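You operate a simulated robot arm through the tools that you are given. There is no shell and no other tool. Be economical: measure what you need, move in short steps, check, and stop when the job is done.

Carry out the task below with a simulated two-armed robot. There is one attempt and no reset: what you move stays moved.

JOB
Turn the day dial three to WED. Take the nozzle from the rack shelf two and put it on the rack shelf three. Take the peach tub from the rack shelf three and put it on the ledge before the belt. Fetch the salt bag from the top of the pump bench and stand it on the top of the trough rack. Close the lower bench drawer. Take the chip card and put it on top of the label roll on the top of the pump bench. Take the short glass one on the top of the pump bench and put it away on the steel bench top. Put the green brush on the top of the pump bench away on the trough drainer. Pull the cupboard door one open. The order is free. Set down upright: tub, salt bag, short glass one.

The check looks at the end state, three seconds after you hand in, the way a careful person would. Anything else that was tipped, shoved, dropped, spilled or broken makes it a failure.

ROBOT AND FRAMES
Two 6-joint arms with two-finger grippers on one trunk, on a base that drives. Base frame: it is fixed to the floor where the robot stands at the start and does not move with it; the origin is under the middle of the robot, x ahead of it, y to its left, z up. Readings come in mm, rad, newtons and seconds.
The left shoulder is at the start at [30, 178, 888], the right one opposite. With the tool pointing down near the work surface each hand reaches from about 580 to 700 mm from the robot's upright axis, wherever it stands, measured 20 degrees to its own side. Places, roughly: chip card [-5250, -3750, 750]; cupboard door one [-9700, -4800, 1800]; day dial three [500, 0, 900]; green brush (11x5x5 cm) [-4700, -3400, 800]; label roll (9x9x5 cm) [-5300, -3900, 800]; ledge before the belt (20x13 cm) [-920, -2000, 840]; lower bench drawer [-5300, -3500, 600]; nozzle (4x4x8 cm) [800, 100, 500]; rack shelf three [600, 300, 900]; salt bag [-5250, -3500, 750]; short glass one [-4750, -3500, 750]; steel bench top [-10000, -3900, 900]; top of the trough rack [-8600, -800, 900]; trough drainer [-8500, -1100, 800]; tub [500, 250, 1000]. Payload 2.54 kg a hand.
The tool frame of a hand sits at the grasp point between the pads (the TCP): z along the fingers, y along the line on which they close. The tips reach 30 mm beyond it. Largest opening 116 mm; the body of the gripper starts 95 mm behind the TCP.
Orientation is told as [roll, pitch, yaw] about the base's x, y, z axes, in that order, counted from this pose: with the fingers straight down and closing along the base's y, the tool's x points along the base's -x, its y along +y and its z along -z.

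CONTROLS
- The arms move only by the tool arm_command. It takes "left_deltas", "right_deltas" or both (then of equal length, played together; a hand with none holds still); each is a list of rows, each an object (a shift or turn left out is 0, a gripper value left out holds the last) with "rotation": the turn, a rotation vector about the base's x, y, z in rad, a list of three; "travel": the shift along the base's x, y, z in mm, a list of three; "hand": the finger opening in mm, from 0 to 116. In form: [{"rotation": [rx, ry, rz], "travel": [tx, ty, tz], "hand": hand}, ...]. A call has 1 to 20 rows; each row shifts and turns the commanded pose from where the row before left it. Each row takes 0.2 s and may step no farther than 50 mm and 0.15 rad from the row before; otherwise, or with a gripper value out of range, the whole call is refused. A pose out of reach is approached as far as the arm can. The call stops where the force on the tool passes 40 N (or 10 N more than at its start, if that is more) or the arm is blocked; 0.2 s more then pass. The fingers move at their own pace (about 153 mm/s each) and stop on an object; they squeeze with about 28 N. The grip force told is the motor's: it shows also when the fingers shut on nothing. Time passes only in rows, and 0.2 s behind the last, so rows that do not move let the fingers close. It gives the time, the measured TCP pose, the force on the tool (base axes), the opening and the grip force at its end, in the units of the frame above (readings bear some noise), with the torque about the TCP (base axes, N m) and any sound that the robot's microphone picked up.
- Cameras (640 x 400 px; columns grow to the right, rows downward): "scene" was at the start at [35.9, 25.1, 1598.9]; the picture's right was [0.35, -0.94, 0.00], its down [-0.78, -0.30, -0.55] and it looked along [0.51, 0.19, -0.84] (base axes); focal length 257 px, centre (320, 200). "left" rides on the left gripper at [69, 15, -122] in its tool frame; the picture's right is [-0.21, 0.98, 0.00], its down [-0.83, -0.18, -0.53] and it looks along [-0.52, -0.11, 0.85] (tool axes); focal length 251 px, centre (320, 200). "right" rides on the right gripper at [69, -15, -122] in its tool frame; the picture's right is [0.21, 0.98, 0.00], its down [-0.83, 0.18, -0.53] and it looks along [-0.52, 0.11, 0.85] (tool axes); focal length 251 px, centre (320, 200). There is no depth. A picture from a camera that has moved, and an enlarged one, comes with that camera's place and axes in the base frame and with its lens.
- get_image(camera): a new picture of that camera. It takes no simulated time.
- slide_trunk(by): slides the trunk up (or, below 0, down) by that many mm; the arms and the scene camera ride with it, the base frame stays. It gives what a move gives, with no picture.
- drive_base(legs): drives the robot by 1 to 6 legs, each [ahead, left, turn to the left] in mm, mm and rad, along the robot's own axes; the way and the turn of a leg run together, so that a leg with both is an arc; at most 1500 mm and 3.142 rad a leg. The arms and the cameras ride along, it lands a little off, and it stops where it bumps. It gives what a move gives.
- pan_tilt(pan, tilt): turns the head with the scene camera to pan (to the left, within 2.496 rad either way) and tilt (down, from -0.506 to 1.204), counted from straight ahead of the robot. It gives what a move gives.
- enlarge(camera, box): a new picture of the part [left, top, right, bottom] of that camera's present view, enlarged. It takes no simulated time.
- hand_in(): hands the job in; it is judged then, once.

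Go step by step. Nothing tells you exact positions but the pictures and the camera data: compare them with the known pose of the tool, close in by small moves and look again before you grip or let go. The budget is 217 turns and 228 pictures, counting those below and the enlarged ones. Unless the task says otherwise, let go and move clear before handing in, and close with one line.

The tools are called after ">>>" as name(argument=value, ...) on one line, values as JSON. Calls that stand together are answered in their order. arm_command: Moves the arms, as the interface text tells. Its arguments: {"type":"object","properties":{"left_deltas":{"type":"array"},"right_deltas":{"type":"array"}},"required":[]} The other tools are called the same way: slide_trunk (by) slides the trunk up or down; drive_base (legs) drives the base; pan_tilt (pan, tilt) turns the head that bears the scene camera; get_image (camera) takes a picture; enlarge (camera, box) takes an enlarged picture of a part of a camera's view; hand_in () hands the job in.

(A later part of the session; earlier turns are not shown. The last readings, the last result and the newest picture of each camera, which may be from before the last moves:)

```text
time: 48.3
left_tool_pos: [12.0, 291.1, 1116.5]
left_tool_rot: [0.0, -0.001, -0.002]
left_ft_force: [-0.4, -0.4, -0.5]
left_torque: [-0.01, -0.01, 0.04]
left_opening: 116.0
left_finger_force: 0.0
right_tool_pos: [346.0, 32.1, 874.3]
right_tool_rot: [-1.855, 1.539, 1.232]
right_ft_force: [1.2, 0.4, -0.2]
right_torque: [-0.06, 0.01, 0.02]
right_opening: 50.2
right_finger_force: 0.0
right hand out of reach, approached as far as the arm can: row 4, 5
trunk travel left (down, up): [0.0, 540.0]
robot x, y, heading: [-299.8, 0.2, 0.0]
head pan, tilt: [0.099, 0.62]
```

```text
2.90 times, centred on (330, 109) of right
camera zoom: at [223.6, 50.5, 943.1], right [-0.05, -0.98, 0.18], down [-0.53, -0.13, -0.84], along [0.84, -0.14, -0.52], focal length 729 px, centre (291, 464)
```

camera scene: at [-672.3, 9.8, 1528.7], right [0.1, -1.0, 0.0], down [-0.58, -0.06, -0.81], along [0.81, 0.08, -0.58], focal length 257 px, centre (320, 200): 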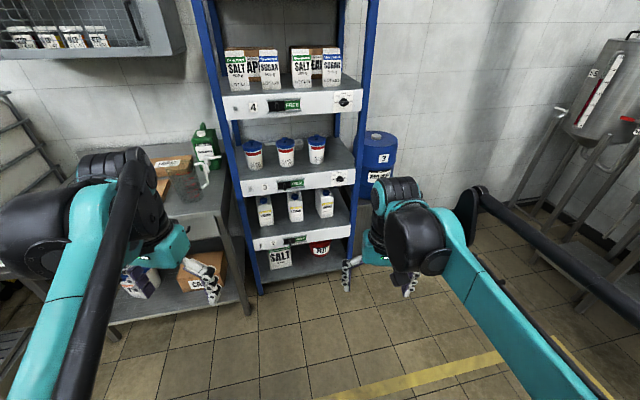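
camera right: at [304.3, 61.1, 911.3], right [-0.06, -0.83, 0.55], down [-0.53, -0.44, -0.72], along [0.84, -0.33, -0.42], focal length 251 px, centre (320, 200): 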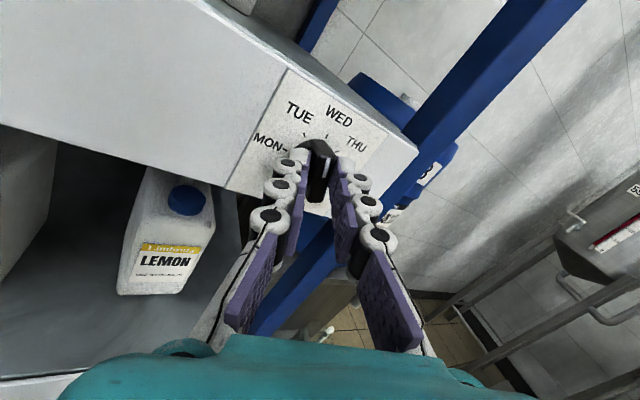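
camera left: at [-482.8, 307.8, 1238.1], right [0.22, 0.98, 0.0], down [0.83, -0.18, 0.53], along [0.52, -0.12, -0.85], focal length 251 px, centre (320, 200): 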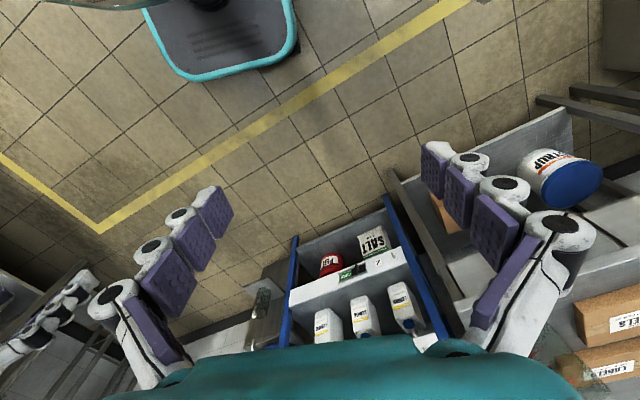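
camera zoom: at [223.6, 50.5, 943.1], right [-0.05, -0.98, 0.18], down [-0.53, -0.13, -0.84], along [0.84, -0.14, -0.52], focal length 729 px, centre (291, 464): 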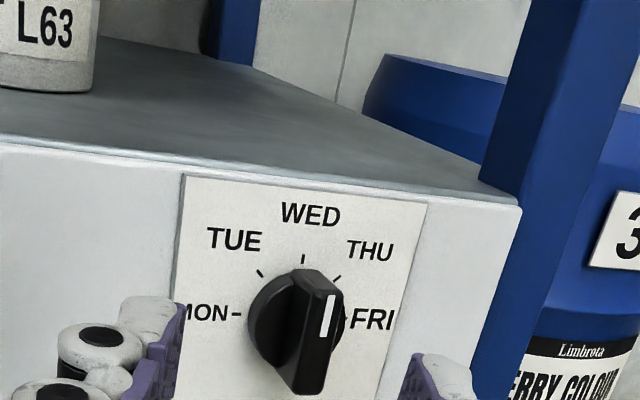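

The dial is aligned with WED. Next I'll use the left wrist camera at low height to look for the nozzle in shelf two, moving the right hand aside first.

>>> arm_command(right_deltas=[{"travel": [0, -40, 30]}, {"travel": [0, -40, 30]}, {"travel": [0, -40, 30]}, {"travel": [-30, -30, 20]}, {"travel": [-30, -30, 20]}, {}, {}, {}, {}, {}, {}, {}], left_deltas=[{"travel": [50, 0, 0]}, {"travel": [50, 0, 0]}, {"travel": [50, -20, -40], "rotation": [0, 0, 0]}, {"travel": [40, -25, -15]}, {"travel": [30, -30, -25], "rotation": [0, -0.1, 0]}, {"travel": [0, -20, -45], "rotation": [0, -0.1, 0]}, {"travel": [0, 0, -50], "rotation": [0, -0.1, 0]}, {"travel": [0, 0, -50], "rotation": [0, -0.1, 0]}, {"travel": [0, 0, -50], "rotation": [0, -0.1, 0]}, {"travel": [0, 0, -50], "rotation": [0, -0.1, 0]}, {"travel": [0, 0, -50], "rotation": [0, -0.1, 0]}, {"travel": [0, 0, -50], "rotation": [0, 0, 0]}])

>>> get_image(camera="left")

```text
refused: row 3 steps farther than a row can; nothing moved
```

```text
198 pictures are left
camera left: at [-57.2, 307.2, 1237.8], right [0.22, 0.98, 0.0], down [0.83, -0.18, 0.53], along [0.52, -0.12, -0.85], focal length 251 px, centre (320, 200)
```

left: 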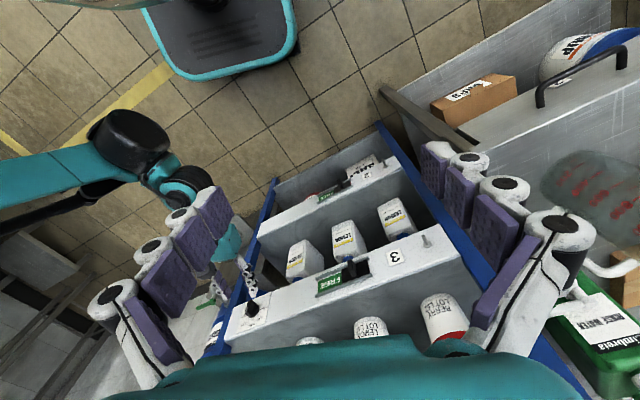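

>>> arm_command(right_deltas=[{"travel": [0, -40, 28]}, {"travel": [0, -40, 28]}, {"travel": [0, -40, 28]}, {"travel": [-30, -30, 20]}, {"travel": [-30, -30, 20]}, {}, {}, {}, {}, {}, {}, {}, {}], left_deltas=[{"travel": [48, 0, 0]}, {"travel": [48, 0, 0]}, {"travel": [48, 0, 0]}, {"travel": [40, -20, -15]}, {"travel": [30, -25, -25], "rotation": [0, -0.1, 0]}, {"travel": [20, -20, -40], "rotation": [0, -0.1, 0]}, {"travel": [0, -10, -45], "rotation": [0, -0.1, 0]}, {"travel": [0, 0, -45], "rotation": [0, -0.1, 0]}, {"travel": [0, 0, -45], "rotation": [0, -0.1, 0]}, {"travel": [0, 0, -45], "rotation": [0, -0.1, 0]}, {"travel": [0, 0, -45], "rotation": [0, -0.1, 0]}, {"travel": [0, 0, -45]}, {"travel": [0, 0, -40]}])

>>> get_image(camera="left")

```text
time: 51.1
left_tool_pos: [254.3, 215.2, 738.6]
left_tool_rot: [0.002, -0.7, -0.001]
left_ft_force: [0.5, 0.0, -0.2]
left_torque: [-0.02, -0.01, 0.0]
left_opening: 116.1
left_finger_force: 0.0
left hand out of reach, approached as far as the arm can: row 13
right_tool_pos: [282.1, -150.7, 997.6]
right_tool_rot: [-1.881, 1.539, 1.206]
right_ft_force: [-0.9, 0.0, 0.5]
right_torque: [0.04, -0.01, -0.01]
right_opening: 49.8
right_finger_force: 0.2
trunk travel left (down, up): [0.0, 540.0]
robot x, y, heading: [-301.5, 1.1, -0.002]
head pan, tilt: [0.099, 0.62]
```

```text
197 pictures are left
camera left: at [124.3, 231.0, 787.6], right [0.17, 0.98, 0.14], down [0.29, -0.18, 0.94], along [0.94, -0.12, -0.31], focal length 251 px, centre (320, 200)
```

left: 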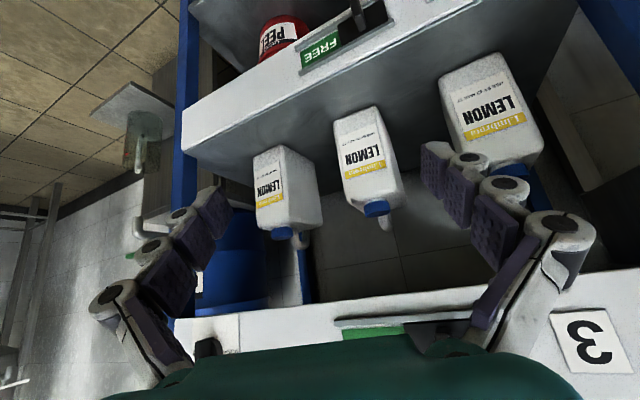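

>>> enlarge(camera="left", box=[180, 90, 580, 340])

>>> enlarge(camera="scene", box=[140, 80, 460, 280])

```text
1.60 times, centred on (380, 215) of left
camera zoom: at [124.3, 231.0, 787.6], right [0.17, 0.98, 0.14], down [0.29, -0.18, 0.94], along [0.94, -0.12, -0.31], focal length 402 px, centre (224, 176)
```

zoom: 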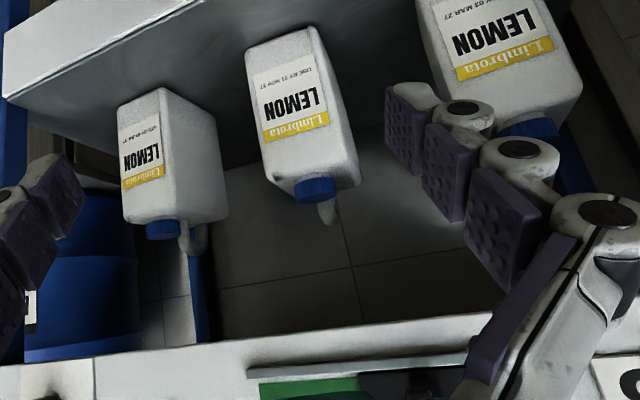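

```text
2.00 times, centred on (300, 180) of scene
camera zoom: at [-246.5, 8.8, 1528.5], right [0.1, -1.0, 0.0], down [-0.58, -0.06, -0.81], along [0.81, 0.08, -0.58], focal length 514 px, centre (360, 240)
```

zoom: 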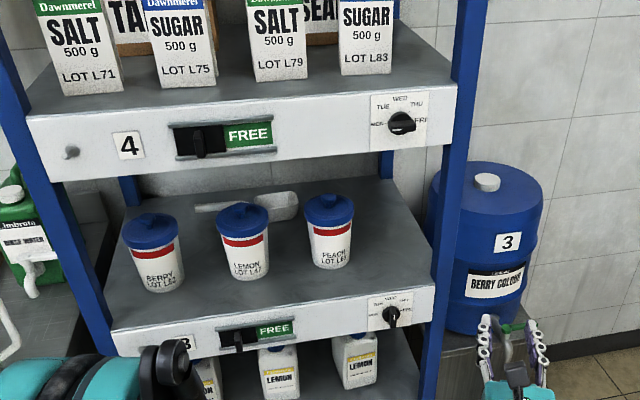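

The nozzle must be behind the right jug. I'll shift the left camera to the left to peek between the jugs.

>>> arm_command(left_deltas=[{"travel": [0, 45, 0]}, {"travel": [0, 45, 0]}, {"travel": [0, 45, 0]}, {"travel": [0, 45, 0]}])

>>> enlarge(camera="left", box=[80, 90, 480, 340])

```text
time: 52.1
left_tool_pos: [254.0, 399.6, 742.2]
left_tool_rot: [0.002, -0.699, -0.004]
left_ft_force: [-0.3, 1.0, -0.1]
left_torque: [-0.04, 0.02, -0.02]
left_opening: 115.8
left_finger_force: 0.1
right_tool_pos: [282.8, -150.6, 998.2]
right_tool_rot: [-1.893, 1.541, 1.196]
right_ft_force: [0.1, -0.5, -0.3]
right_torque: [0.01, 0.03, -0.02]
right_opening: 50.1
right_finger_force: 0.1
trunk travel left (down, up): [0.0, 540.0]
robot x, y, heading: [-305.3, 0.8, -0.003]
head pan, tilt: [0.099, 0.62]
```

```text
1.60 times, centred on (280, 215) of left
camera zoom: at [122.0, 413.7, 790.6], right [0.17, 0.98, 0.14], down [0.29, -0.18, 0.94], along [0.94, -0.12, -0.31], focal length 402 px, centre (384, 176)
```

zoom: 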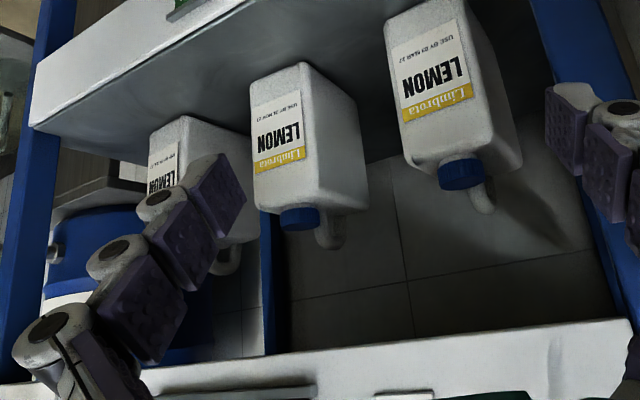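

>>> drive_base(legs=[[0, -430, 0]])

>>> enlarge(camera="left", box=[160, 90, 560, 340])

```text
time: 54.7
left_tool_pos: [256.4, -41.7, 740.7]
left_tool_rot: [0.002, -0.7, -0.021]
left_ft_force: [-0.1, 0.5, -0.7]
left_torque: [0.02, -0.06, 0.05]
left_opening: 115.7
left_finger_force: 0.1
right_tool_pos: [274.2, -589.6, 997.3]
right_tool_rot: [-1.882, 1.538, 1.187]
right_ft_force: [0.1, 0.4, -1.1]
right_torque: [-0.03, -0.02, 0.0]
right_opening: 50.1
right_finger_force: 0.1
trunk travel left (down, up): [0.0, 540.0]
robot x, y, heading: [-309.0, -428.4, -0.026]
head pan, tilt: [0.099, 0.62]
```

```text
1.60 times, centred on (360, 215) of left
camera zoom: at [124.9, -23.2, 790.9], right [0.18, 0.97, 0.14], down [0.28, -0.19, 0.94], along [0.94, -0.13, -0.31], focal length 402 px, centre (256, 176)
```

zoom: 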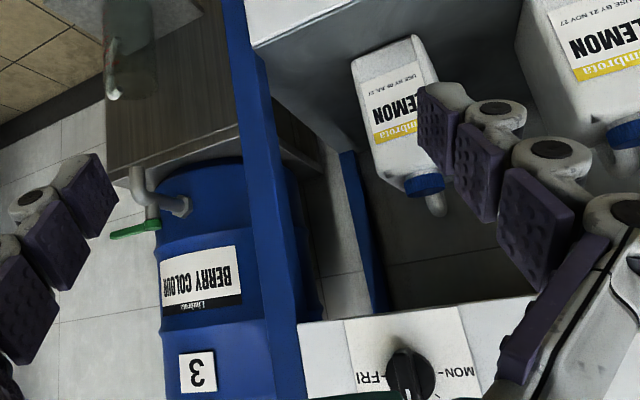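

Nothing visible yet; the nozzle is likely directly behind the right jug. I'll move the camera closer at the rack's right edge and yaw it left.

>>> drive_base(legs=[[140, 0, 0.02]])

>>> arm_command(left_deltas=[{"rotation": [0, 0, 0.15], "travel": [0, 10, 0]}, {"rotation": [0, 0, 0.15], "travel": [0, 10, 0]}, {"rotation": [0, 0, 0.15], "travel": [0, 10, 0]}, {}])

>>> get_image(camera="left")

```text
time: 56.0
left_tool_pos: [393.2, -32.9, 740.3]
left_tool_rot: [0.003, -0.699, -0.004]
left_ft_force: [-0.9, -0.6, -0.8]
left_torque: [0.02, 0.02, 0.02]
left_opening: 115.9
left_finger_force: 0.0
right_tool_pos: [423.1, -580.9, 997.5]
right_tool_rot: [-1.861, 1.54, 1.227]
right_ft_force: [1.0, 0.0, -0.4]
right_torque: [0.0, 0.02, -0.02]
right_opening: 50.2
right_finger_force: 0.0
trunk travel left (down, up): [0.0, 540.0]
robot x, y, heading: [-164.8, -432.1, -0.004]
head pan, tilt: [0.099, 0.62]
```

```text
time: 57.0
left_tool_pos: [394.3, -3.2, 741.0]
left_tool_rot: [0.002, -0.7, 0.448]
left_ft_force: [-0.1, 0.1, -0.1]
left_torque: [0.0, 0.02, -0.02]
left_opening: 115.9
left_finger_force: 0.0
right_tool_pos: [420.5, -580.2, 997.6]
right_tool_rot: [-1.887, 1.539, 1.201]
right_ft_force: [-0.2, -0.8, -0.3]
right_torque: [-0.01, -0.03, 0.0]
right_opening: 50.1
right_finger_force: 0.0
trunk travel left (down, up): [0.0, 540.0]
robot x, y, heading: [-165.9, -431.1, -0.004]
head pan, tilt: [0.099, 0.62]
```

```text
192 pictures are left
camera left: at [269.1, -46.1, 789.7], right [-0.28, 0.95, 0.14], down [0.34, -0.04, 0.94], along [0.9, 0.31, -0.31], focal length 251 px, centre (320, 200)
```

left: 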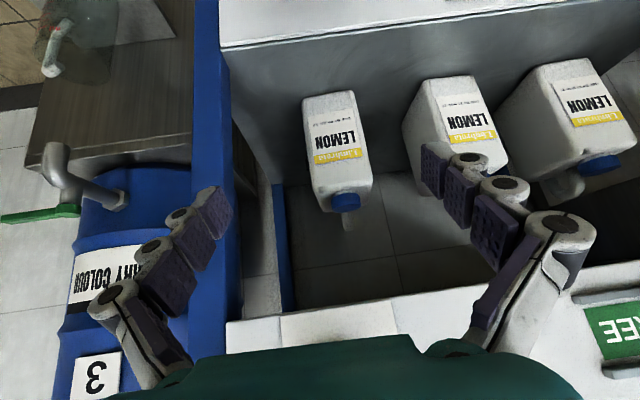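

By elimination it must be directly behind the right jug (around x≈690, y≈115). I'll view from the left gap to confirm.

>>> arm_command(left_deltas=[{"travel": [-30, 0, 0]}, {"rotation": [0, 0, -0.15]}, {"rotation": [0, 0, -0.15]}, {"rotation": [0, 0, -0.15]}, {"rotation": [0, 0, -0.15]}, {"rotation": [0, 0, -0.15]}, {}])

>>> drive_base(legs=[[0, 245, 0]])

>>> arm_command(left_deltas=[{"travel": [40, 0, 0]}, {}])

>>> get_image(camera="left")

```text
time: 58.6
left_tool_pos: [362.8, -4.0, 742.2]
left_tool_rot: [0.001, -0.701, -0.305]
left_ft_force: [-1.1, 0.4, 0.1]
left_torque: [0.02, 0.01, 0.01]
left_opening: 115.7
left_finger_force: 0.0
right_tool_pos: [422.2, -579.9, 998.2]
right_tool_rot: [-1.888, 1.54, 1.2]
right_ft_force: [-0.2, 0.1, 0.1]
right_torque: [-0.02, 0.01, 0.01]
right_opening: 49.7
right_finger_force: 0.0
trunk travel left (down, up): [0.0, 540.0]
robot x, y, heading: [-164.6, -432.3, -0.002]
head pan, tilt: [0.099, 0.62]
```

```text
time: 60.4
left_tool_pos: [369.2, 234.2, 742.1]
left_tool_rot: [0.003, -0.7, -0.312]
left_ft_force: [-0.9, 0.6, -0.3]
left_torque: [-0.04, -0.01, 0.02]
left_opening: 116.1
left_finger_force: 0.1
right_tool_pos: [421.3, -343.0, 997.5]
right_tool_rot: [-1.894, 1.539, 1.183]
right_ft_force: [-0.2, 0.1, 0.3]
right_torque: [0.03, -0.04, -0.06]
right_opening: 50.1
right_finger_force: 0.1
trunk travel left (down, up): [0.0, 540.0]
robot x, y, heading: [-162.4, -188.6, -0.011]
head pan, tilt: [0.099, 0.62]
```

```text
time: 60.8
left_tool_pos: [392.5, 233.7, 738.7]
left_tool_rot: [-0.005, -0.693, -0.308]
left_ft_force: [-1.9, -0.1, -1.6]
left_torque: [-0.13, -0.15, 0.07]
left_opening: 116.0
left_finger_force: 0.0
right_tool_pos: [421.7, -342.9, 997.4]
right_tool_rot: [-1.883, 1.541, 1.197]
right_ft_force: [0.0, 0.1, 0.4]
right_torque: [-0.04, 0.02, -0.03]
right_opening: 49.8
right_finger_force: 0.2
trunk travel left (down, up): [0.0, 540.0]
robot x, y, heading: [-162.4, -184.9, -0.014]
head pan, tilt: [0.099, 0.62]
stopped in row 1 (left hand): the force on the tool passed its limit at 66 N (the readings are from after the stop); the commanded pose is now the measured one
```

```text
191 pictures are left
camera left: at [273.1, 289.1, 789.6], right [0.46, 0.88, 0.13], down [0.23, -0.26, 0.94], along [0.86, -0.4, -0.32], focal length 251 px, centre (320, 200)
```

left: 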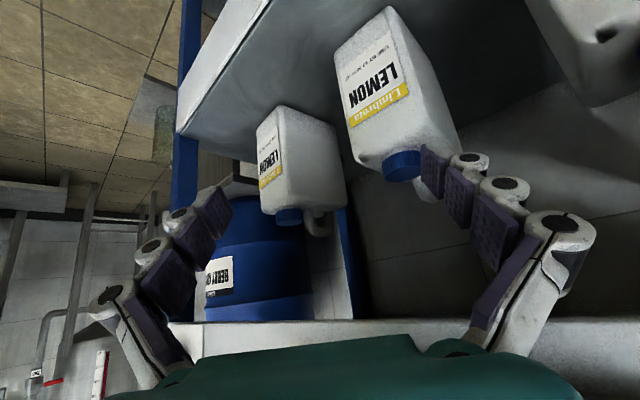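

The left hand met something. I'll check with the scene camera before moving further.

>>> arm_command(left_deltas=[{"travel": [-25, 0, 0]}, {}])

>>> get_image(camera="scene")

>>> get_image(camera="left")

```text
time: 61.4
left_tool_pos: [367.1, 234.8, 740.5]
left_tool_rot: [-0.005, -0.692, -0.31]
left_ft_force: [0.2, 0.3, 1.1]
left_torque: [0.04, 0.0, -0.02]
left_opening: 116.0
left_finger_force: 0.1
right_tool_pos: [421.5, -342.9, 997.6]
right_tool_rot: [-1.891, 1.539, 1.186]
right_ft_force: [0.4, 0.0, -0.6]
right_torque: [-0.01, 0.0, 0.04]
right_opening: 49.9
right_finger_force: 0.1
trunk travel left (down, up): [0.0, 540.0]
robot x, y, heading: [-165.2, -187.3, -0.015]
head pan, tilt: [0.099, 0.62]
```

```text
190 pictures are left
camera scene: at [-105.4, -178.4, 1528.5], right [0.09, -1.0, 0.0], down [-0.58, -0.05, -0.81], along [0.81, 0.07, -0.58], focal length 257 px, centre (320, 200)
```

scene: 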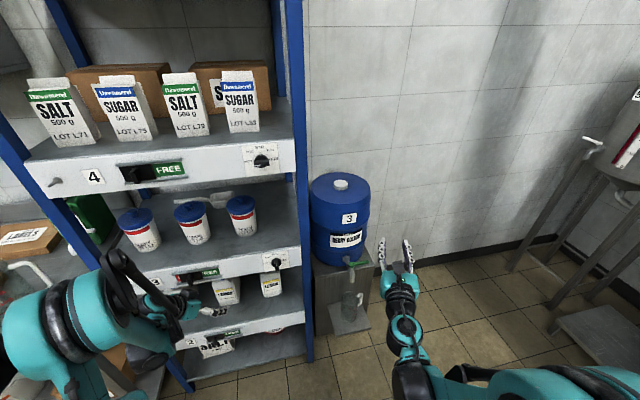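

```text
189 pictures are left
camera left: at [247.9, 290.0, 789.7], right [0.46, 0.88, 0.13], down [0.23, -0.26, 0.94], along [0.86, -0.4, -0.32], focal length 251 px, centre (320, 200)
```

left: 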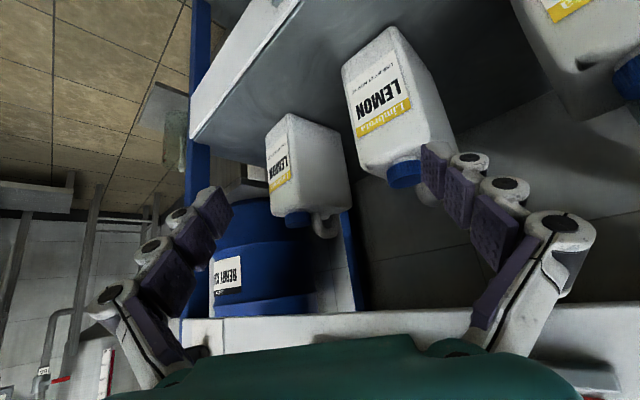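

>>> enlarge(camera="scene", box=[120, 220, 312, 340])

```text
3.33 times, centred on (216, 280) of scene
camera zoom: at [-105.4, -178.4, 1528.5], right [0.09, -1.0, 0.0], down [-0.58, -0.05, -0.81], along [0.81, 0.07, -0.58], focal length 858 px, centre (667, -67)
```

zoom: 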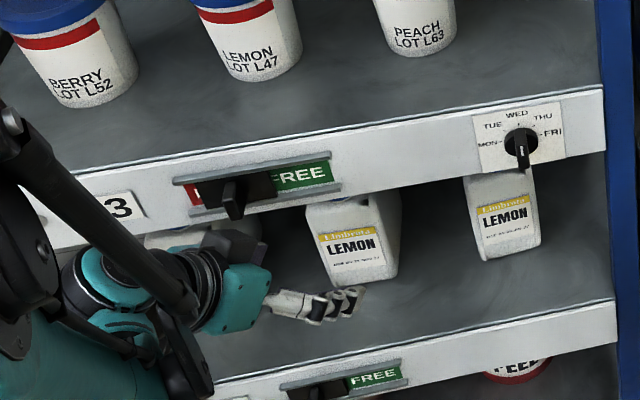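

I nudged shelf three's slider (red now shows at its left); I must slide it back. I also notice the rack is turned about 0.36 rad, so I'll back off and square the robot to it.

>>> drive_base(legs=[[-350, 0, 0]])

>>> drive_base(legs=[[0, 0, 0.375]])

>>> pan_tilt(pan=0.0, tilt=0.62)

>>> get_image(camera="scene")

>>> enlarge(camera="scene", box=[220, 140, 420, 265])

```text
time: 63.7
left_tool_pos: [14.7, 237.0, 739.4]
left_tool_rot: [-0.004, -0.694, -0.316]
left_ft_force: [-0.4, 0.6, 0.0]
left_torque: [-0.01, -0.01, 0.01]
left_opening: 116.3
left_finger_force: 0.0
right_tool_pos: [64.5, -342.3, 998.1]
right_tool_rot: [-1.905, 1.54, 1.166]
right_ft_force: [-0.1, -0.4, -1.0]
right_torque: [0.0, 0.05, -0.01]
right_opening: 49.7
right_finger_force: 0.1
trunk travel left (down, up): [0.0, 540.0]
robot x, y, heading: [-517.3, -181.0, -0.017]
head pan, tilt: [0.099, 0.62]
```

```text
time: 65.2
left_tool_pos: [-172.1, 400.5, 739.8]
left_tool_rot: [-0.005, -0.692, 0.051]
left_ft_force: [0.5, 1.3, -0.6]
left_torque: [0.0, -0.02, 0.01]
left_opening: 116.1
left_finger_force: 0.0
right_tool_pos: [82.6, -121.1, 997.4]
right_tool_rot: [-1.894, 1.539, 1.547]
right_ft_force: [-0.1, -0.1, 0.3]
right_torque: [0.02, -0.02, -0.01]
right_opening: 50.2
right_finger_force: 0.0
trunk travel left (down, up): [0.0, 540.0]
robot x, y, heading: [-517.9, -181.9, 0.349]
head pan, tilt: [0.099, 0.62]
```

```text
time: 65.9
left_tool_pos: [-170.6, 401.9, 739.8]
left_tool_rot: [-0.006, -0.693, 0.051]
left_ft_force: [-0.2, 0.8, 0.5]
left_torque: [-0.03, -0.01, -0.03]
left_opening: 116.1
left_finger_force: 0.0
right_tool_pos: [84.4, -120.9, 997.6]
right_tool_rot: [-1.891, 1.54, 1.548]
right_ft_force: [-0.6, 0.0, -0.8]
right_torque: [-0.03, 0.03, -0.02]
right_opening: 50.0
right_finger_force: 0.1
trunk travel left (down, up): [0.0, 540.0]
robot x, y, heading: [-515.8, -182.6, 0.359]
head pan, tilt: [0.0, 0.62]
```

```text
187 pictures are left
camera scene: at [-464.6, -161.1, 1528.5], right [0.34, -0.94, 0.0], down [-0.55, -0.2, -0.81], along [0.76, 0.28, -0.58], focal length 257 px, centre (320, 200)
```

scene: 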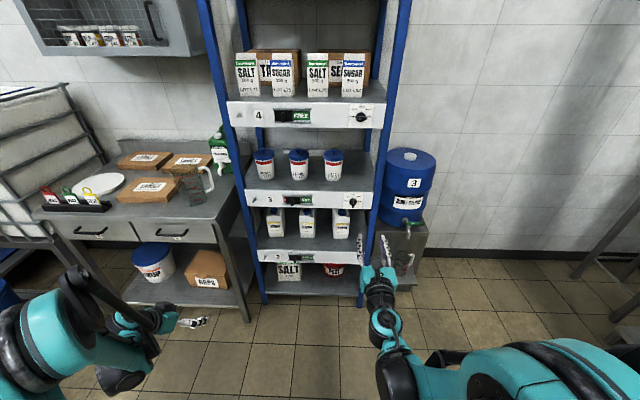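

```text
3.20 times, centred on (320, 202) of scene
camera zoom: at [-464.6, -161.1, 1528.5], right [0.34, -0.94, 0.0], down [-0.55, -0.2, -0.81], along [0.76, 0.28, -0.58], focal length 823 px, centre (320, 192)
```

zoom: 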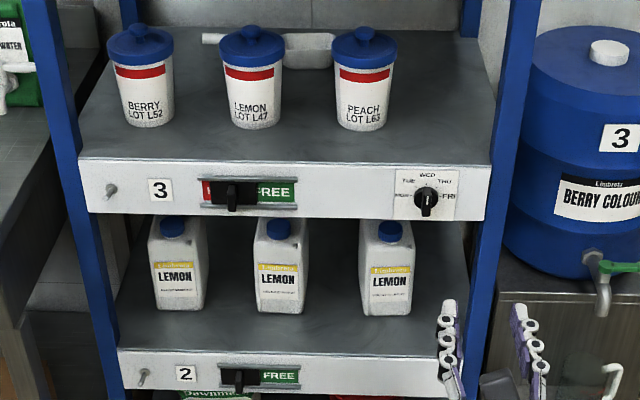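

Now square to the rack. I'll ready the closed left hand, pointing forward, at slider height to push the slider back left later.

>>> arm_command(left_deltas=[{"rotation": [0, 0, 0.145], "hand": 0, "travel": [10, -28, 13]}, {"rotation": [0, 0, 0.145], "travel": [10, -28, 13]}, {"rotation": [0.0416, -0.118, 0], "travel": [10, -28, 13]}, {"rotation": [0.0416, -0.118, 0], "travel": [10, -28, 13]}, {"rotation": [0.0416, -0.118, 0], "travel": [10, -28, 13]}, {"rotation": [0.0416, -0.118, 0], "travel": [10, -28, 13]}, {"travel": [10, -28, 13]}, {"travel": [10, -28, 13]}, {"travel": [10, -28, 13]}, {"travel": [10, -28, 13]}, {}])

>>> drive_base(legs=[[300, 0, 0]])

>>> get_image(camera="left")

>>> get_image(camera="scene")

```text
time: 68.3
left_tool_pos: [-53.4, 134.6, 925.7]
left_tool_rot: [-0.008, -1.192, 0.345]
left_ft_force: [-0.3, -0.2, 0.8]
left_torque: [-0.01, -0.03, 0.01]
left_opening: 0.0
left_finger_force: 27.9
left hand out of reach, approached as far as the arm can: row 4, 5, 6
right_tool_pos: [83.8, -120.9, 998.1]
right_tool_rot: [-1.891, 1.539, 1.55]
right_ft_force: [0.4, 0.5, 0.1]
right_torque: [-0.01, -0.01, 0.01]
right_opening: 50.0
right_finger_force: 0.1
trunk travel left (down, up): [0.0, 540.0]
robot x, y, heading: [-521.0, -180.6, 0.348]
head pan, tilt: [0.0, 0.62]
```

```text
time: 70.3
left_tool_pos: [226.5, 239.8, 924.3]
left_tool_rot: [-0.009, -1.191, 0.347]
left_ft_force: [-1.4, 0.1, -0.4]
left_torque: [0.0, 0.03, -0.02]
left_opening: 0.0
left_finger_force: 27.5
right_tool_pos: [365.3, -15.7, 997.8]
right_tool_rot: [-1.871, 1.538, 1.572]
right_ft_force: [0.0, -0.4, 0.1]
right_torque: [0.02, -0.03, 0.03]
right_opening: 49.9
right_finger_force: 0.2
trunk travel left (down, up): [0.0, 540.0]
robot x, y, heading: [-237.1, -79.7, 0.353]
head pan, tilt: [0.0, 0.62]
```

```text
185 pictures are left
camera left: at [90.2, 207.6, 905.0], right [-0.25, 0.95, 0.2], down [-0.12, -0.23, 0.97], along [0.96, 0.22, 0.17], focal length 251 px, centre (320, 200)
```

left: 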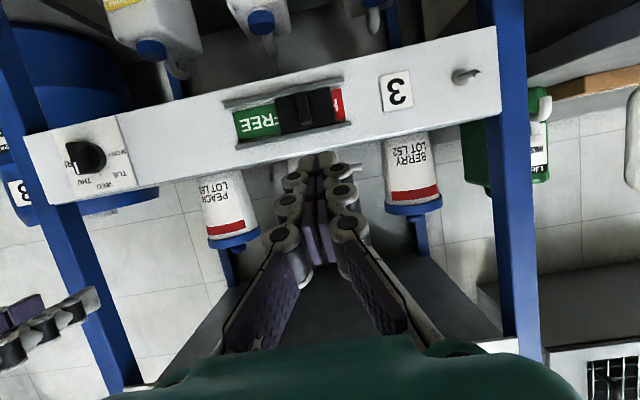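

```text
184 pictures are left
camera scene: at [-182.8, -58.0, 1528.5], right [0.34, -0.94, 0.0], down [-0.55, -0.2, -0.81], along [0.76, 0.28, -0.58], focal length 257 px, centre (320, 200)
```

scene: 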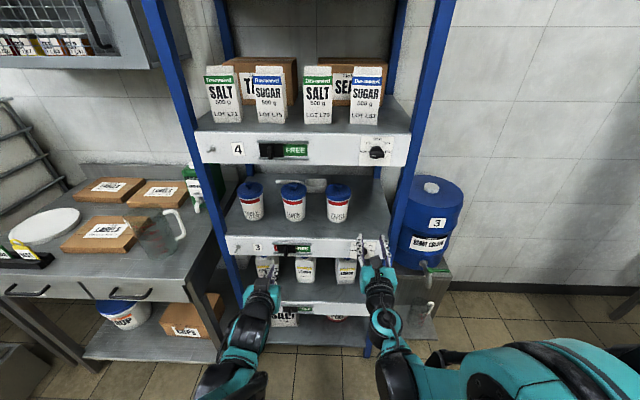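

>>> arm_command(left_deltas=[{"travel": [6, -18, -30]}, {"travel": [7, -18, -30]}, {"travel": [32, 11, 0]}, {"travel": [32, 11, 0]}, {"travel": [20, 7, 0]}, {}])

>>> get_image(camera="left")

```text
time: 71.7
left_tool_pos: [324.3, 229.5, 874.2]
left_tool_rot: [-0.009, -1.191, 0.345]
left_ft_force: [-0.1, 0.3, -0.9]
left_torque: [-0.03, 0.0, 0.0]
left_opening: 0.0
left_finger_force: 28.2
left hand out of reach, approached as far as the arm can: row 2
right_tool_pos: [365.4, -15.8, 998.4]
right_tool_rot: [-1.893, 1.54, 1.552]
right_ft_force: [-0.3, 0.9, -0.2]
right_torque: [0.0, 0.01, -0.01]
right_opening: 50.0
right_finger_force: 0.2
trunk travel left (down, up): [0.0, 540.0]
robot x, y, heading: [-237.3, -83.5, 0.355]
head pan, tilt: [0.0, 0.62]
```

```text
183 pictures are left
camera left: at [189.1, 199.0, 855.3], right [-0.25, 0.95, 0.2], down [-0.12, -0.23, 0.97], along [0.96, 0.22, 0.17], focal length 251 px, centre (320, 200)
```

left: 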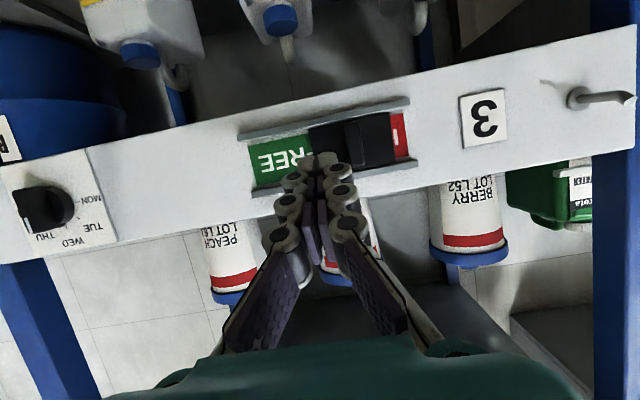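

>>> arm_command(left_deltas=[{"travel": [13, 4, -10]}, {}])

>>> enlarge(camera="left", box=[220, 60, 460, 210])

```text
time: 72.3
left_tool_pos: [337.3, 235.0, 863.2]
left_tool_rot: [-0.007, -1.195, 0.347]
left_ft_force: [0.3, 1.3, 0.3]
left_torque: [0.02, 0.01, -0.02]
left_opening: 0.0
left_finger_force: 27.8
right_tool_pos: [364.7, -16.9, 998.4]
right_tool_rot: [-1.894, 1.54, 1.549]
right_ft_force: [-0.1, 0.8, 0.1]
right_torque: [0.01, 0.02, 0.02]
right_opening: 50.0
right_finger_force: 0.1
trunk travel left (down, up): [0.0, 540.0]
robot x, y, heading: [-242.7, -77.6, 0.352]
head pan, tilt: [0.0, 0.62]
```

```text
2.67 times, centred on (340, 135) of left
camera zoom: at [202.3, 202.4, 844.4], right [-0.25, 0.95, 0.2], down [-0.12, -0.23, 0.97], along [0.96, 0.22, 0.17], focal length 670 px, centre (267, 373)
```

zoom: 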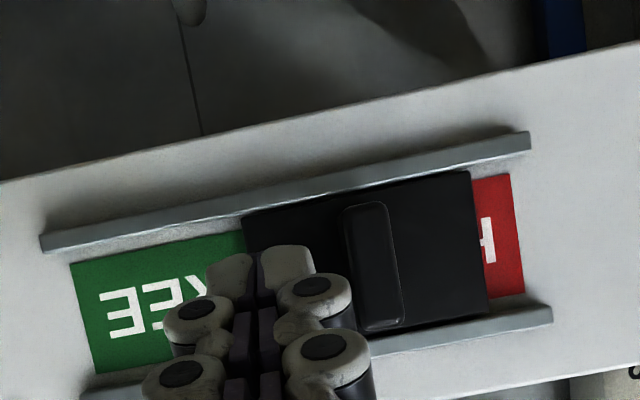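

>>> arm_command(left_deltas=[{"travel": [-2, 5.66, 0]}, {"travel": [-2, 5.66, 0]}, {"travel": [-2, 5.66, 0]}, {"travel": [-2, 5.66, 0]}, {}])

>>> enlarge(camera="left", box=[220, 60, 460, 210])

```text
time: 73.5
left_tool_pos: [331.0, 258.1, 864.5]
left_tool_rot: [-0.011, -1.191, 0.348]
left_ft_force: [0.1, 0.0, 0.0]
left_torque: [-0.04, -0.01, -0.01]
left_opening: 0.0
left_finger_force: 28.0
right_tool_pos: [363.8, -16.5, 997.9]
right_tool_rot: [-1.891, 1.54, 1.554]
right_ft_force: [-0.3, 0.2, -0.4]
right_torque: [0.0, -0.01, -0.03]
right_opening: 50.2
right_finger_force: 0.1
trunk travel left (down, up): [0.0, 540.0]
robot x, y, heading: [-237.8, -81.0, 0.351]
head pan, tilt: [0.0, 0.62]
```

```text
2.67 times, centred on (340, 135) of left
camera zoom: at [194.5, 227.3, 845.2], right [-0.25, 0.95, 0.2], down [-0.12, -0.23, 0.97], along [0.96, 0.22, 0.17], focal length 670 px, centre (267, 373)
```

zoom: 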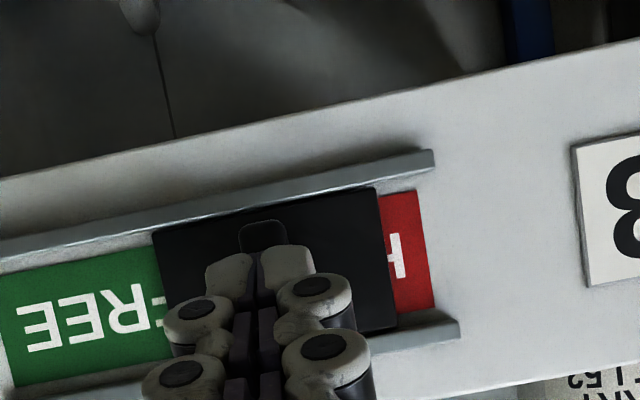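

>>> arm_command(left_deltas=[{"travel": [4, -11.3, 0]}, {"travel": [4, -11.3, 0]}, {"travel": [1.5, -4, 0]}, {"travel": [4.7, 1.7, 0]}, {"travel": [4.7, 1.7, 0]}, {}])

>>> enlarge(camera="left", box=[220, 60, 460, 210])

```text
time: 74.9
left_tool_pos: [350.1, 235.7, 863.7]
left_tool_rot: [-0.007, -1.192, 0.346]
left_ft_force: [0.1, 0.3, 1.6]
left_torque: [-0.02, -0.02, -0.01]
left_opening: 0.0
left_finger_force: 27.5
right_tool_pos: [364.7, -17.3, 997.2]
right_tool_rot: [-1.891, 1.539, 1.552]
right_ft_force: [0.5, 0.2, -0.1]
right_torque: [0.03, -0.01, 0.04]
right_opening: 50.2
right_finger_force: 0.0
trunk travel left (down, up): [0.0, 540.0]
robot x, y, heading: [-234.5, -79.4, 0.347]
head pan, tilt: [0.0, 0.62]
```

```text
2.67 times, centred on (340, 135) of left
camera zoom: at [214.2, 204.9, 844.7], right [-0.25, 0.95, 0.2], down [-0.12, -0.23, 0.97], along [0.96, 0.22, 0.17], focal length 670 px, centre (267, 373)
```

zoom: 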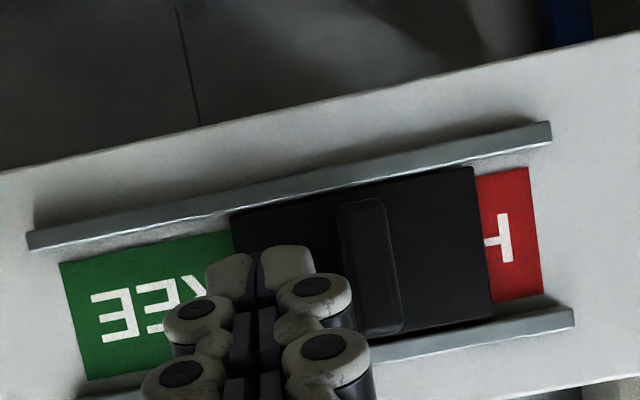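

Going deeper a little more, then pushing left.

>>> arm_command(left_deltas=[{"travel": [4.7, 1.7, 0]}, {"travel": [4.7, 1.7, 0]}, {"travel": [4.7, 1.7, 0]}, {}])

>>> enlarge(camera="left", box=[220, 60, 460, 210])

```text
time: 75.9
left_tool_pos: [363.2, 241.3, 866.0]
left_tool_rot: [-0.01, -1.193, 0.347]
left_ft_force: [-12.1, -3.0, -3.9]
left_torque: [-0.03, 0.14, -0.04]
left_opening: 6.1
left_finger_force: 28.4
right_tool_pos: [363.0, -16.3, 998.1]
right_tool_rot: [-1.911, 1.539, 1.531]
right_ft_force: [-0.1, 0.8, 0.0]
right_torque: [0.03, -0.01, 0.0]
right_opening: 49.9
right_finger_force: 0.1
trunk travel left (down, up): [0.0, 540.0]
robot x, y, heading: [-236.6, -78.0, 0.35]
head pan, tilt: [0.0, 0.62]
```

```text
2.67 times, centred on (340, 135) of left
camera zoom: at [226.8, 210.1, 846.0], right [-0.25, 0.95, 0.2], down [-0.12, -0.23, 0.97], along [0.96, 0.22, 0.17], focal length 670 px, centre (267, 373)
```

zoom: 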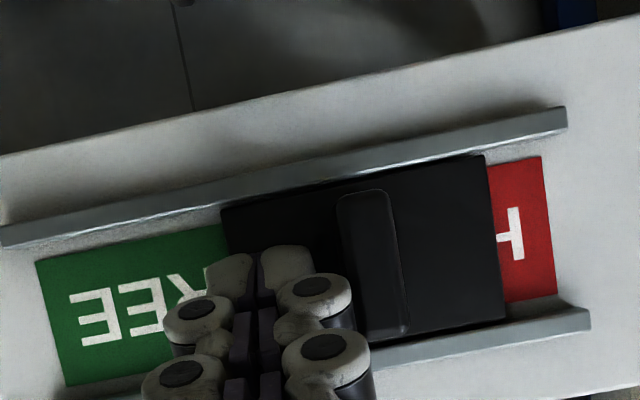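

>>> arm_command(left_deltas=[{"travel": [-3, -1, 0]}, {"travel": [-2, 5.66, 0]}, {"travel": [-2, 5.66, 0]}, {"travel": [-2, 5.66, 0]}, {"travel": [-2, 5.66, 0]}, {}])

>>> enlarge(camera="left", box=[220, 60, 460, 210])

```text
time: 77.3
left_tool_pos: [353.9, 259.4, 864.8]
left_tool_rot: [-0.004, -1.192, 0.342]
left_ft_force: [5.1, -18.3, 2.1]
left_torque: [-0.05, 0.01, -0.16]
left_opening: 0.2
left_finger_force: 28.6
right_tool_pos: [364.8, -19.6, 997.4]
right_tool_rot: [-1.877, 1.538, 1.567]
right_ft_force: [0.9, 0.1, 0.7]
right_torque: [0.01, 0.0, 0.02]
right_opening: 50.2
right_finger_force: 0.0
trunk travel left (down, up): [0.0, 540.0]
robot x, y, heading: [-236.1, -81.5, 0.354]
head pan, tilt: [0.0, 0.62]
```

```text
2.67 times, centred on (340, 135) of left
camera zoom: at [217.6, 228.8, 845.5], right [-0.25, 0.95, 0.2], down [-0.12, -0.23, 0.96], along [0.96, 0.22, 0.17], focal length 670 px, centre (267, 373)
```

zoom: 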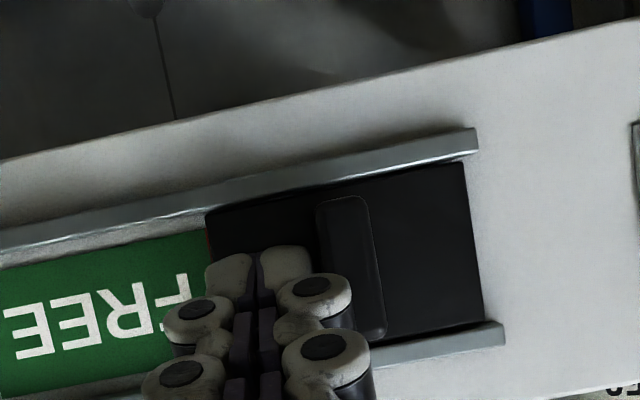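

Slider is back at its stop. Now I'll retract the left hand, back off and test whether the right hand, pointing forward, can reach shelf-two height with the arm extended.

>>> arm_command(left_deltas=[{"travel": [2, -5, 0]}, {"travel": [-45, -16, 0]}, {"travel": [-45, -16, 10]}, {"travel": [-40, -10, 20]}])

>>> drive_base(legs=[[-190, 0, 0]])

>>> arm_command(right_deltas=[{"travel": [43, 15, -10]}, {"travel": [43, 15, -10]}, {"travel": [43, 15, -10]}, {"travel": [43, 15, -20]}, {"travel": [20, 10, -40]}, {"travel": [0, 0, -50]}, {"travel": [0, 0, -50]}, {"travel": [0, 0, -50]}, {"travel": [0, 0, -50]}, {}])

>>> get_image(camera="right")

```text
time: 78.3
left_tool_pos: [223.5, 217.5, 894.7]
left_tool_rot: [-0.006, -1.192, 0.348]
left_ft_force: [-0.8, 0.4, 0.0]
left_torque: [0.03, -0.03, -0.02]
left_opening: 0.0
left_finger_force: 28.3
right_tool_pos: [363.2, -17.3, 998.2]
right_tool_rot: [-1.917, 1.538, 1.527]
right_ft_force: [-0.2, -0.7, -0.3]
right_torque: [-0.03, 0.0, -0.04]
right_opening: 50.0
right_finger_force: 0.1
trunk travel left (down, up): [0.0, 540.0]
robot x, y, heading: [-235.8, -79.8, 0.355]
head pan, tilt: [0.0, 0.62]
```

```text
time: 79.9
left_tool_pos: [45.3, 152.8, 894.7]
left_tool_rot: [-0.005, -1.194, 0.35]
left_ft_force: [0.1, -0.1, 0.4]
left_torque: [0.02, 0.0, 0.0]
left_opening: 0.0
left_finger_force: 28.2
right_tool_pos: [183.4, -81.7, 998.8]
right_tool_rot: [-1.916, 1.54, 1.528]
right_ft_force: [-1.0, 0.9, 0.2]
right_torque: [0.02, 0.0, -0.03]
right_opening: 49.9
right_finger_force: 0.1
trunk travel left (down, up): [0.0, 540.0]
robot x, y, heading: [-420.4, -146.5, 0.35]
head pan, tilt: [0.0, 0.62]
```

```text
time: 82.1
left_tool_pos: [45.8, 153.5, 893.7]
left_tool_rot: [-0.008, -1.192, 0.349]
left_ft_force: [0.5, -0.7, 0.3]
left_torque: [-0.02, 0.02, -0.01]
left_opening: 0.0
left_finger_force: 28.5
right_tool_pos: [378.8, -10.2, 707.8]
right_tool_rot: [-1.888, 1.54, 1.556]
right_ft_force: [-0.5, -0.3, -0.6]
right_torque: [-0.01, 0.05, 0.01]
right_opening: 50.3
right_finger_force: 0.1
right hand out of reach, approached as far as the arm can: row 9
trunk travel left (down, up): [0.0, 540.0]
robot x, y, heading: [-419.0, -145.1, 0.353]
head pan, tilt: [0.0, 0.62]
```

```text
177 pictures are left
camera right: at [258.8, -35.4, 775.8], right [0.29, -0.94, 0.19], down [-0.46, -0.31, -0.84], along [0.84, 0.16, -0.52], focal length 251 px, centre (320, 200)
```

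right: 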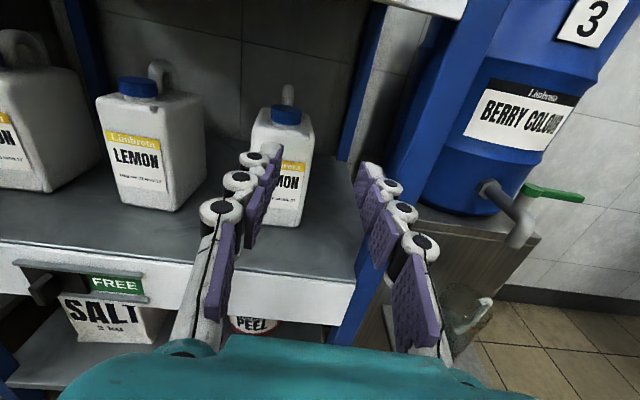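

Reachable to about z 708. With a 0.3 rad downward pitch it should get lower; testing in front of the rack.

>>> drive_base(legs=[[-60, 0, 0]])

>>> arm_command(right_deltas=[{"rotation": [-0.05, 0.1415, 0]}, {"rotation": [-0.05, 0.1415, 0], "hand": 100}, {"travel": [40, 14, -10]}, {"travel": [0, 0, -40]}, {"travel": [0, 0, -40]}, {"travel": [0, 0, -20]}, {}])

>>> get_image(camera="right")

```text
time: 83.1
left_tool_pos: [-9.6, 131.3, 893.0]
left_tool_rot: [-0.008, -1.194, 0.347]
left_ft_force: [-0.1, -1.2, -0.9]
left_torque: [0.02, 0.03, -0.04]
left_opening: 0.0
left_finger_force: 28.3
right_tool_pos: [324.5, -32.3, 707.2]
right_tool_rot: [-1.916, 1.54, 1.528]
right_ft_force: [-0.2, 0.4, -0.5]
right_torque: [-0.04, 0.01, -0.01]
right_opening: 49.9
right_finger_force: 0.1
trunk travel left (down, up): [0.0, 540.0]
robot x, y, heading: [-472.5, -165.2, 0.348]
head pan, tilt: [0.0, 0.62]
```

```text
time: 84.7
left_tool_pos: [-8.9, 132.1, 892.3]
left_tool_rot: [-0.008, -1.193, 0.348]
left_ft_force: [-0.4, -0.4, -0.4]
left_torque: [0.01, -0.04, 0.0]
left_opening: 0.0
left_finger_force: 28.9
right_tool_pos: [360.5, -20.3, 616.0]
right_tool_rot: [-0.061, 1.278, -2.906]
right_ft_force: [0.7, 0.8, -0.4]
right_torque: [-0.01, 0.02, -0.03]
right_opening: 100.0
right_finger_force: 0.0
right hand out of reach, approached as far as the arm can: row 6
trunk travel left (down, up): [0.0, 540.0]
robot x, y, heading: [-473.2, -161.5, 0.352]
head pan, tilt: [0.0, 0.62]
```

```text
176 pictures are left
camera right: at [264.2, -36.7, 717.6], right [0.34, -0.92, 0.19], down [-0.67, -0.38, -0.64], along [0.66, 0.09, -0.74], focal length 251 px, centre (320, 200)
```

right: 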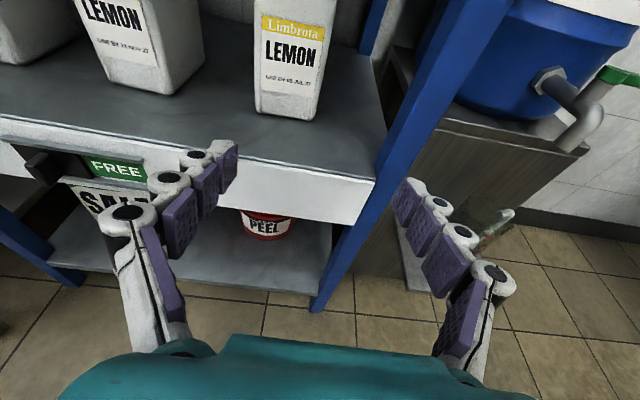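

Low reach works. I'll align with the right jug (to be shifted left temporarily to expose the nozzle), then look again.

>>> arm_command(right_deltas=[{"rotation": [0, 0, 0.04], "travel": [-11, 31, 0]}, {"travel": [0, 0, 14], "hand": 116}, {}])

>>> drive_base(legs=[[110, 0, 0]])

>>> get_image(camera="right")

```text
time: 85.5
left_tool_pos: [-9.3, 131.2, 895.0]
left_tool_rot: [-0.007, -1.193, 0.347]
left_ft_force: [-1.1, -0.3, -0.3]
left_torque: [-0.02, -0.01, 0.04]
left_opening: 0.0
left_finger_force: 28.5
right_tool_pos: [349.3, 10.0, 629.6]
right_tool_rot: [-0.061, 1.279, -2.867]
right_ft_force: [0.4, 0.8, -0.5]
right_torque: [0.01, -0.02, 0.03]
right_opening: 116.0
right_finger_force: 0.1
trunk travel left (down, up): [0.0, 540.0]
robot x, y, heading: [-473.7, -166.6, 0.348]
head pan, tilt: [0.0, 0.62]
```

```text
time: 86.7
left_tool_pos: [94.7, 171.4, 893.0]
left_tool_rot: [-0.007, -1.191, 0.349]
left_ft_force: [-0.1, -0.1, 0.5]
left_torque: [0.01, -0.01, -0.02]
left_opening: 0.0
left_finger_force: 28.2
right_tool_pos: [453.5, 49.4, 628.8]
right_tool_rot: [-0.061, 1.28, -2.864]
right_ft_force: [1.4, 0.8, -0.2]
right_torque: [0.0, -0.05, 0.0]
right_opening: 115.8
right_finger_force: 0.1
trunk travel left (down, up): [0.0, 540.0]
robot x, y, heading: [-366.8, -125.7, 0.358]
head pan, tilt: [0.0, 0.62]
```

```text
175 pictures are left
camera right: at [357.6, 29.6, 730.3], right [0.38, -0.91, 0.19], down [-0.65, -0.41, -0.64], along [0.66, 0.12, -0.74], focal length 251 px, centre (320, 200)
```

right: 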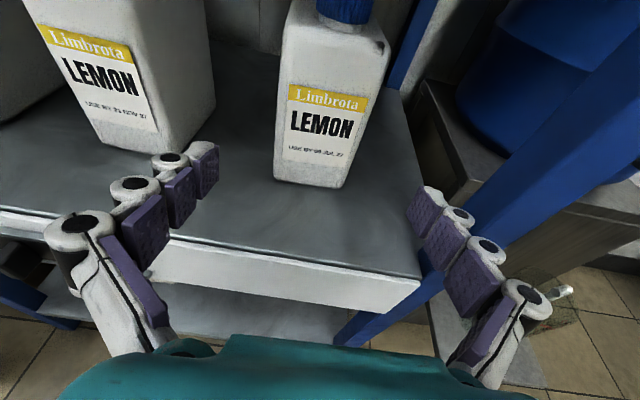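

Well aligned with the jug. Advancing to straddle it.

>>> drive_base(legs=[[100, 3, 0]])

>>> get_image(camera="right")

```text
time: 87.8
left_tool_pos: [184.8, 206.1, 894.4]
left_tool_rot: [-0.007, -1.19, 0.344]
left_ft_force: [0.5, 0.5, 0.5]
left_torque: [-0.02, 0.0, 0.02]
left_opening: 0.0
left_finger_force: 29.0
right_tool_pos: [543.1, 84.1, 628.1]
right_tool_rot: [-0.061, 1.278, -2.866]
right_ft_force: [-0.1, -0.5, 0.1]
right_torque: [0.04, 0.01, 0.03]
right_opening: 115.8
right_finger_force: 0.1
trunk travel left (down, up): [0.0, 540.0]
robot x, y, heading: [-277.6, -89.9, 0.352]
head pan, tilt: [0.0, 0.62]
```

```text
174 pictures are left
camera right: at [447.3, 63.6, 730.2], right [0.38, -0.91, 0.19], down [-0.65, -0.41, -0.64], along [0.66, 0.12, -0.74], focal length 251 px, centre (320, 200)
```

right: 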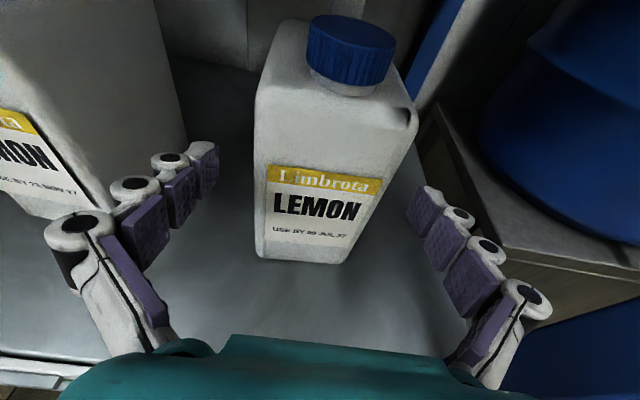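

>>> arm_command(right_deltas=[{"travel": [16, 6, 0]}, {"travel": [17, 6, 0]}, {"hand": 90}, {"hand": 60}, {"hand": 30}, {"hand": 0}, {}])

>>> get_image(camera="right")

```text
time: 89.4
left_tool_pos: [183.2, 206.1, 893.5]
left_tool_rot: [-0.006, -1.191, 0.347]
left_ft_force: [-1.0, -1.0, -0.8]
left_torque: [0.04, 0.01, 0.01]
left_opening: 0.0
left_finger_force: 28.5
right_tool_pos: [574.4, 95.4, 631.1]
right_tool_rot: [-0.058, 1.276, -2.865]
right_ft_force: [-1.0, -5.4, 1.2]
right_torque: [-0.49, 0.0, 0.03]
right_opening: 90.2
right_finger_force: 27.8
trunk travel left (down, up): [0.0, 540.0]
robot x, y, heading: [-282.2, -88.7, 0.353]
head pan, tilt: [0.0, 0.62]
```

```text
173 pictures are left
camera right: at [478.6, 74.8, 733.6], right [0.38, -0.91, 0.19], down [-0.65, -0.41, -0.64], along [0.66, 0.12, -0.75], focal length 251 px, centre (320, 200)
```

right: 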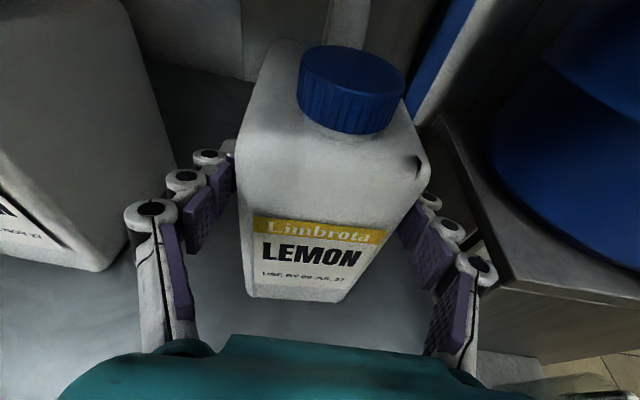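

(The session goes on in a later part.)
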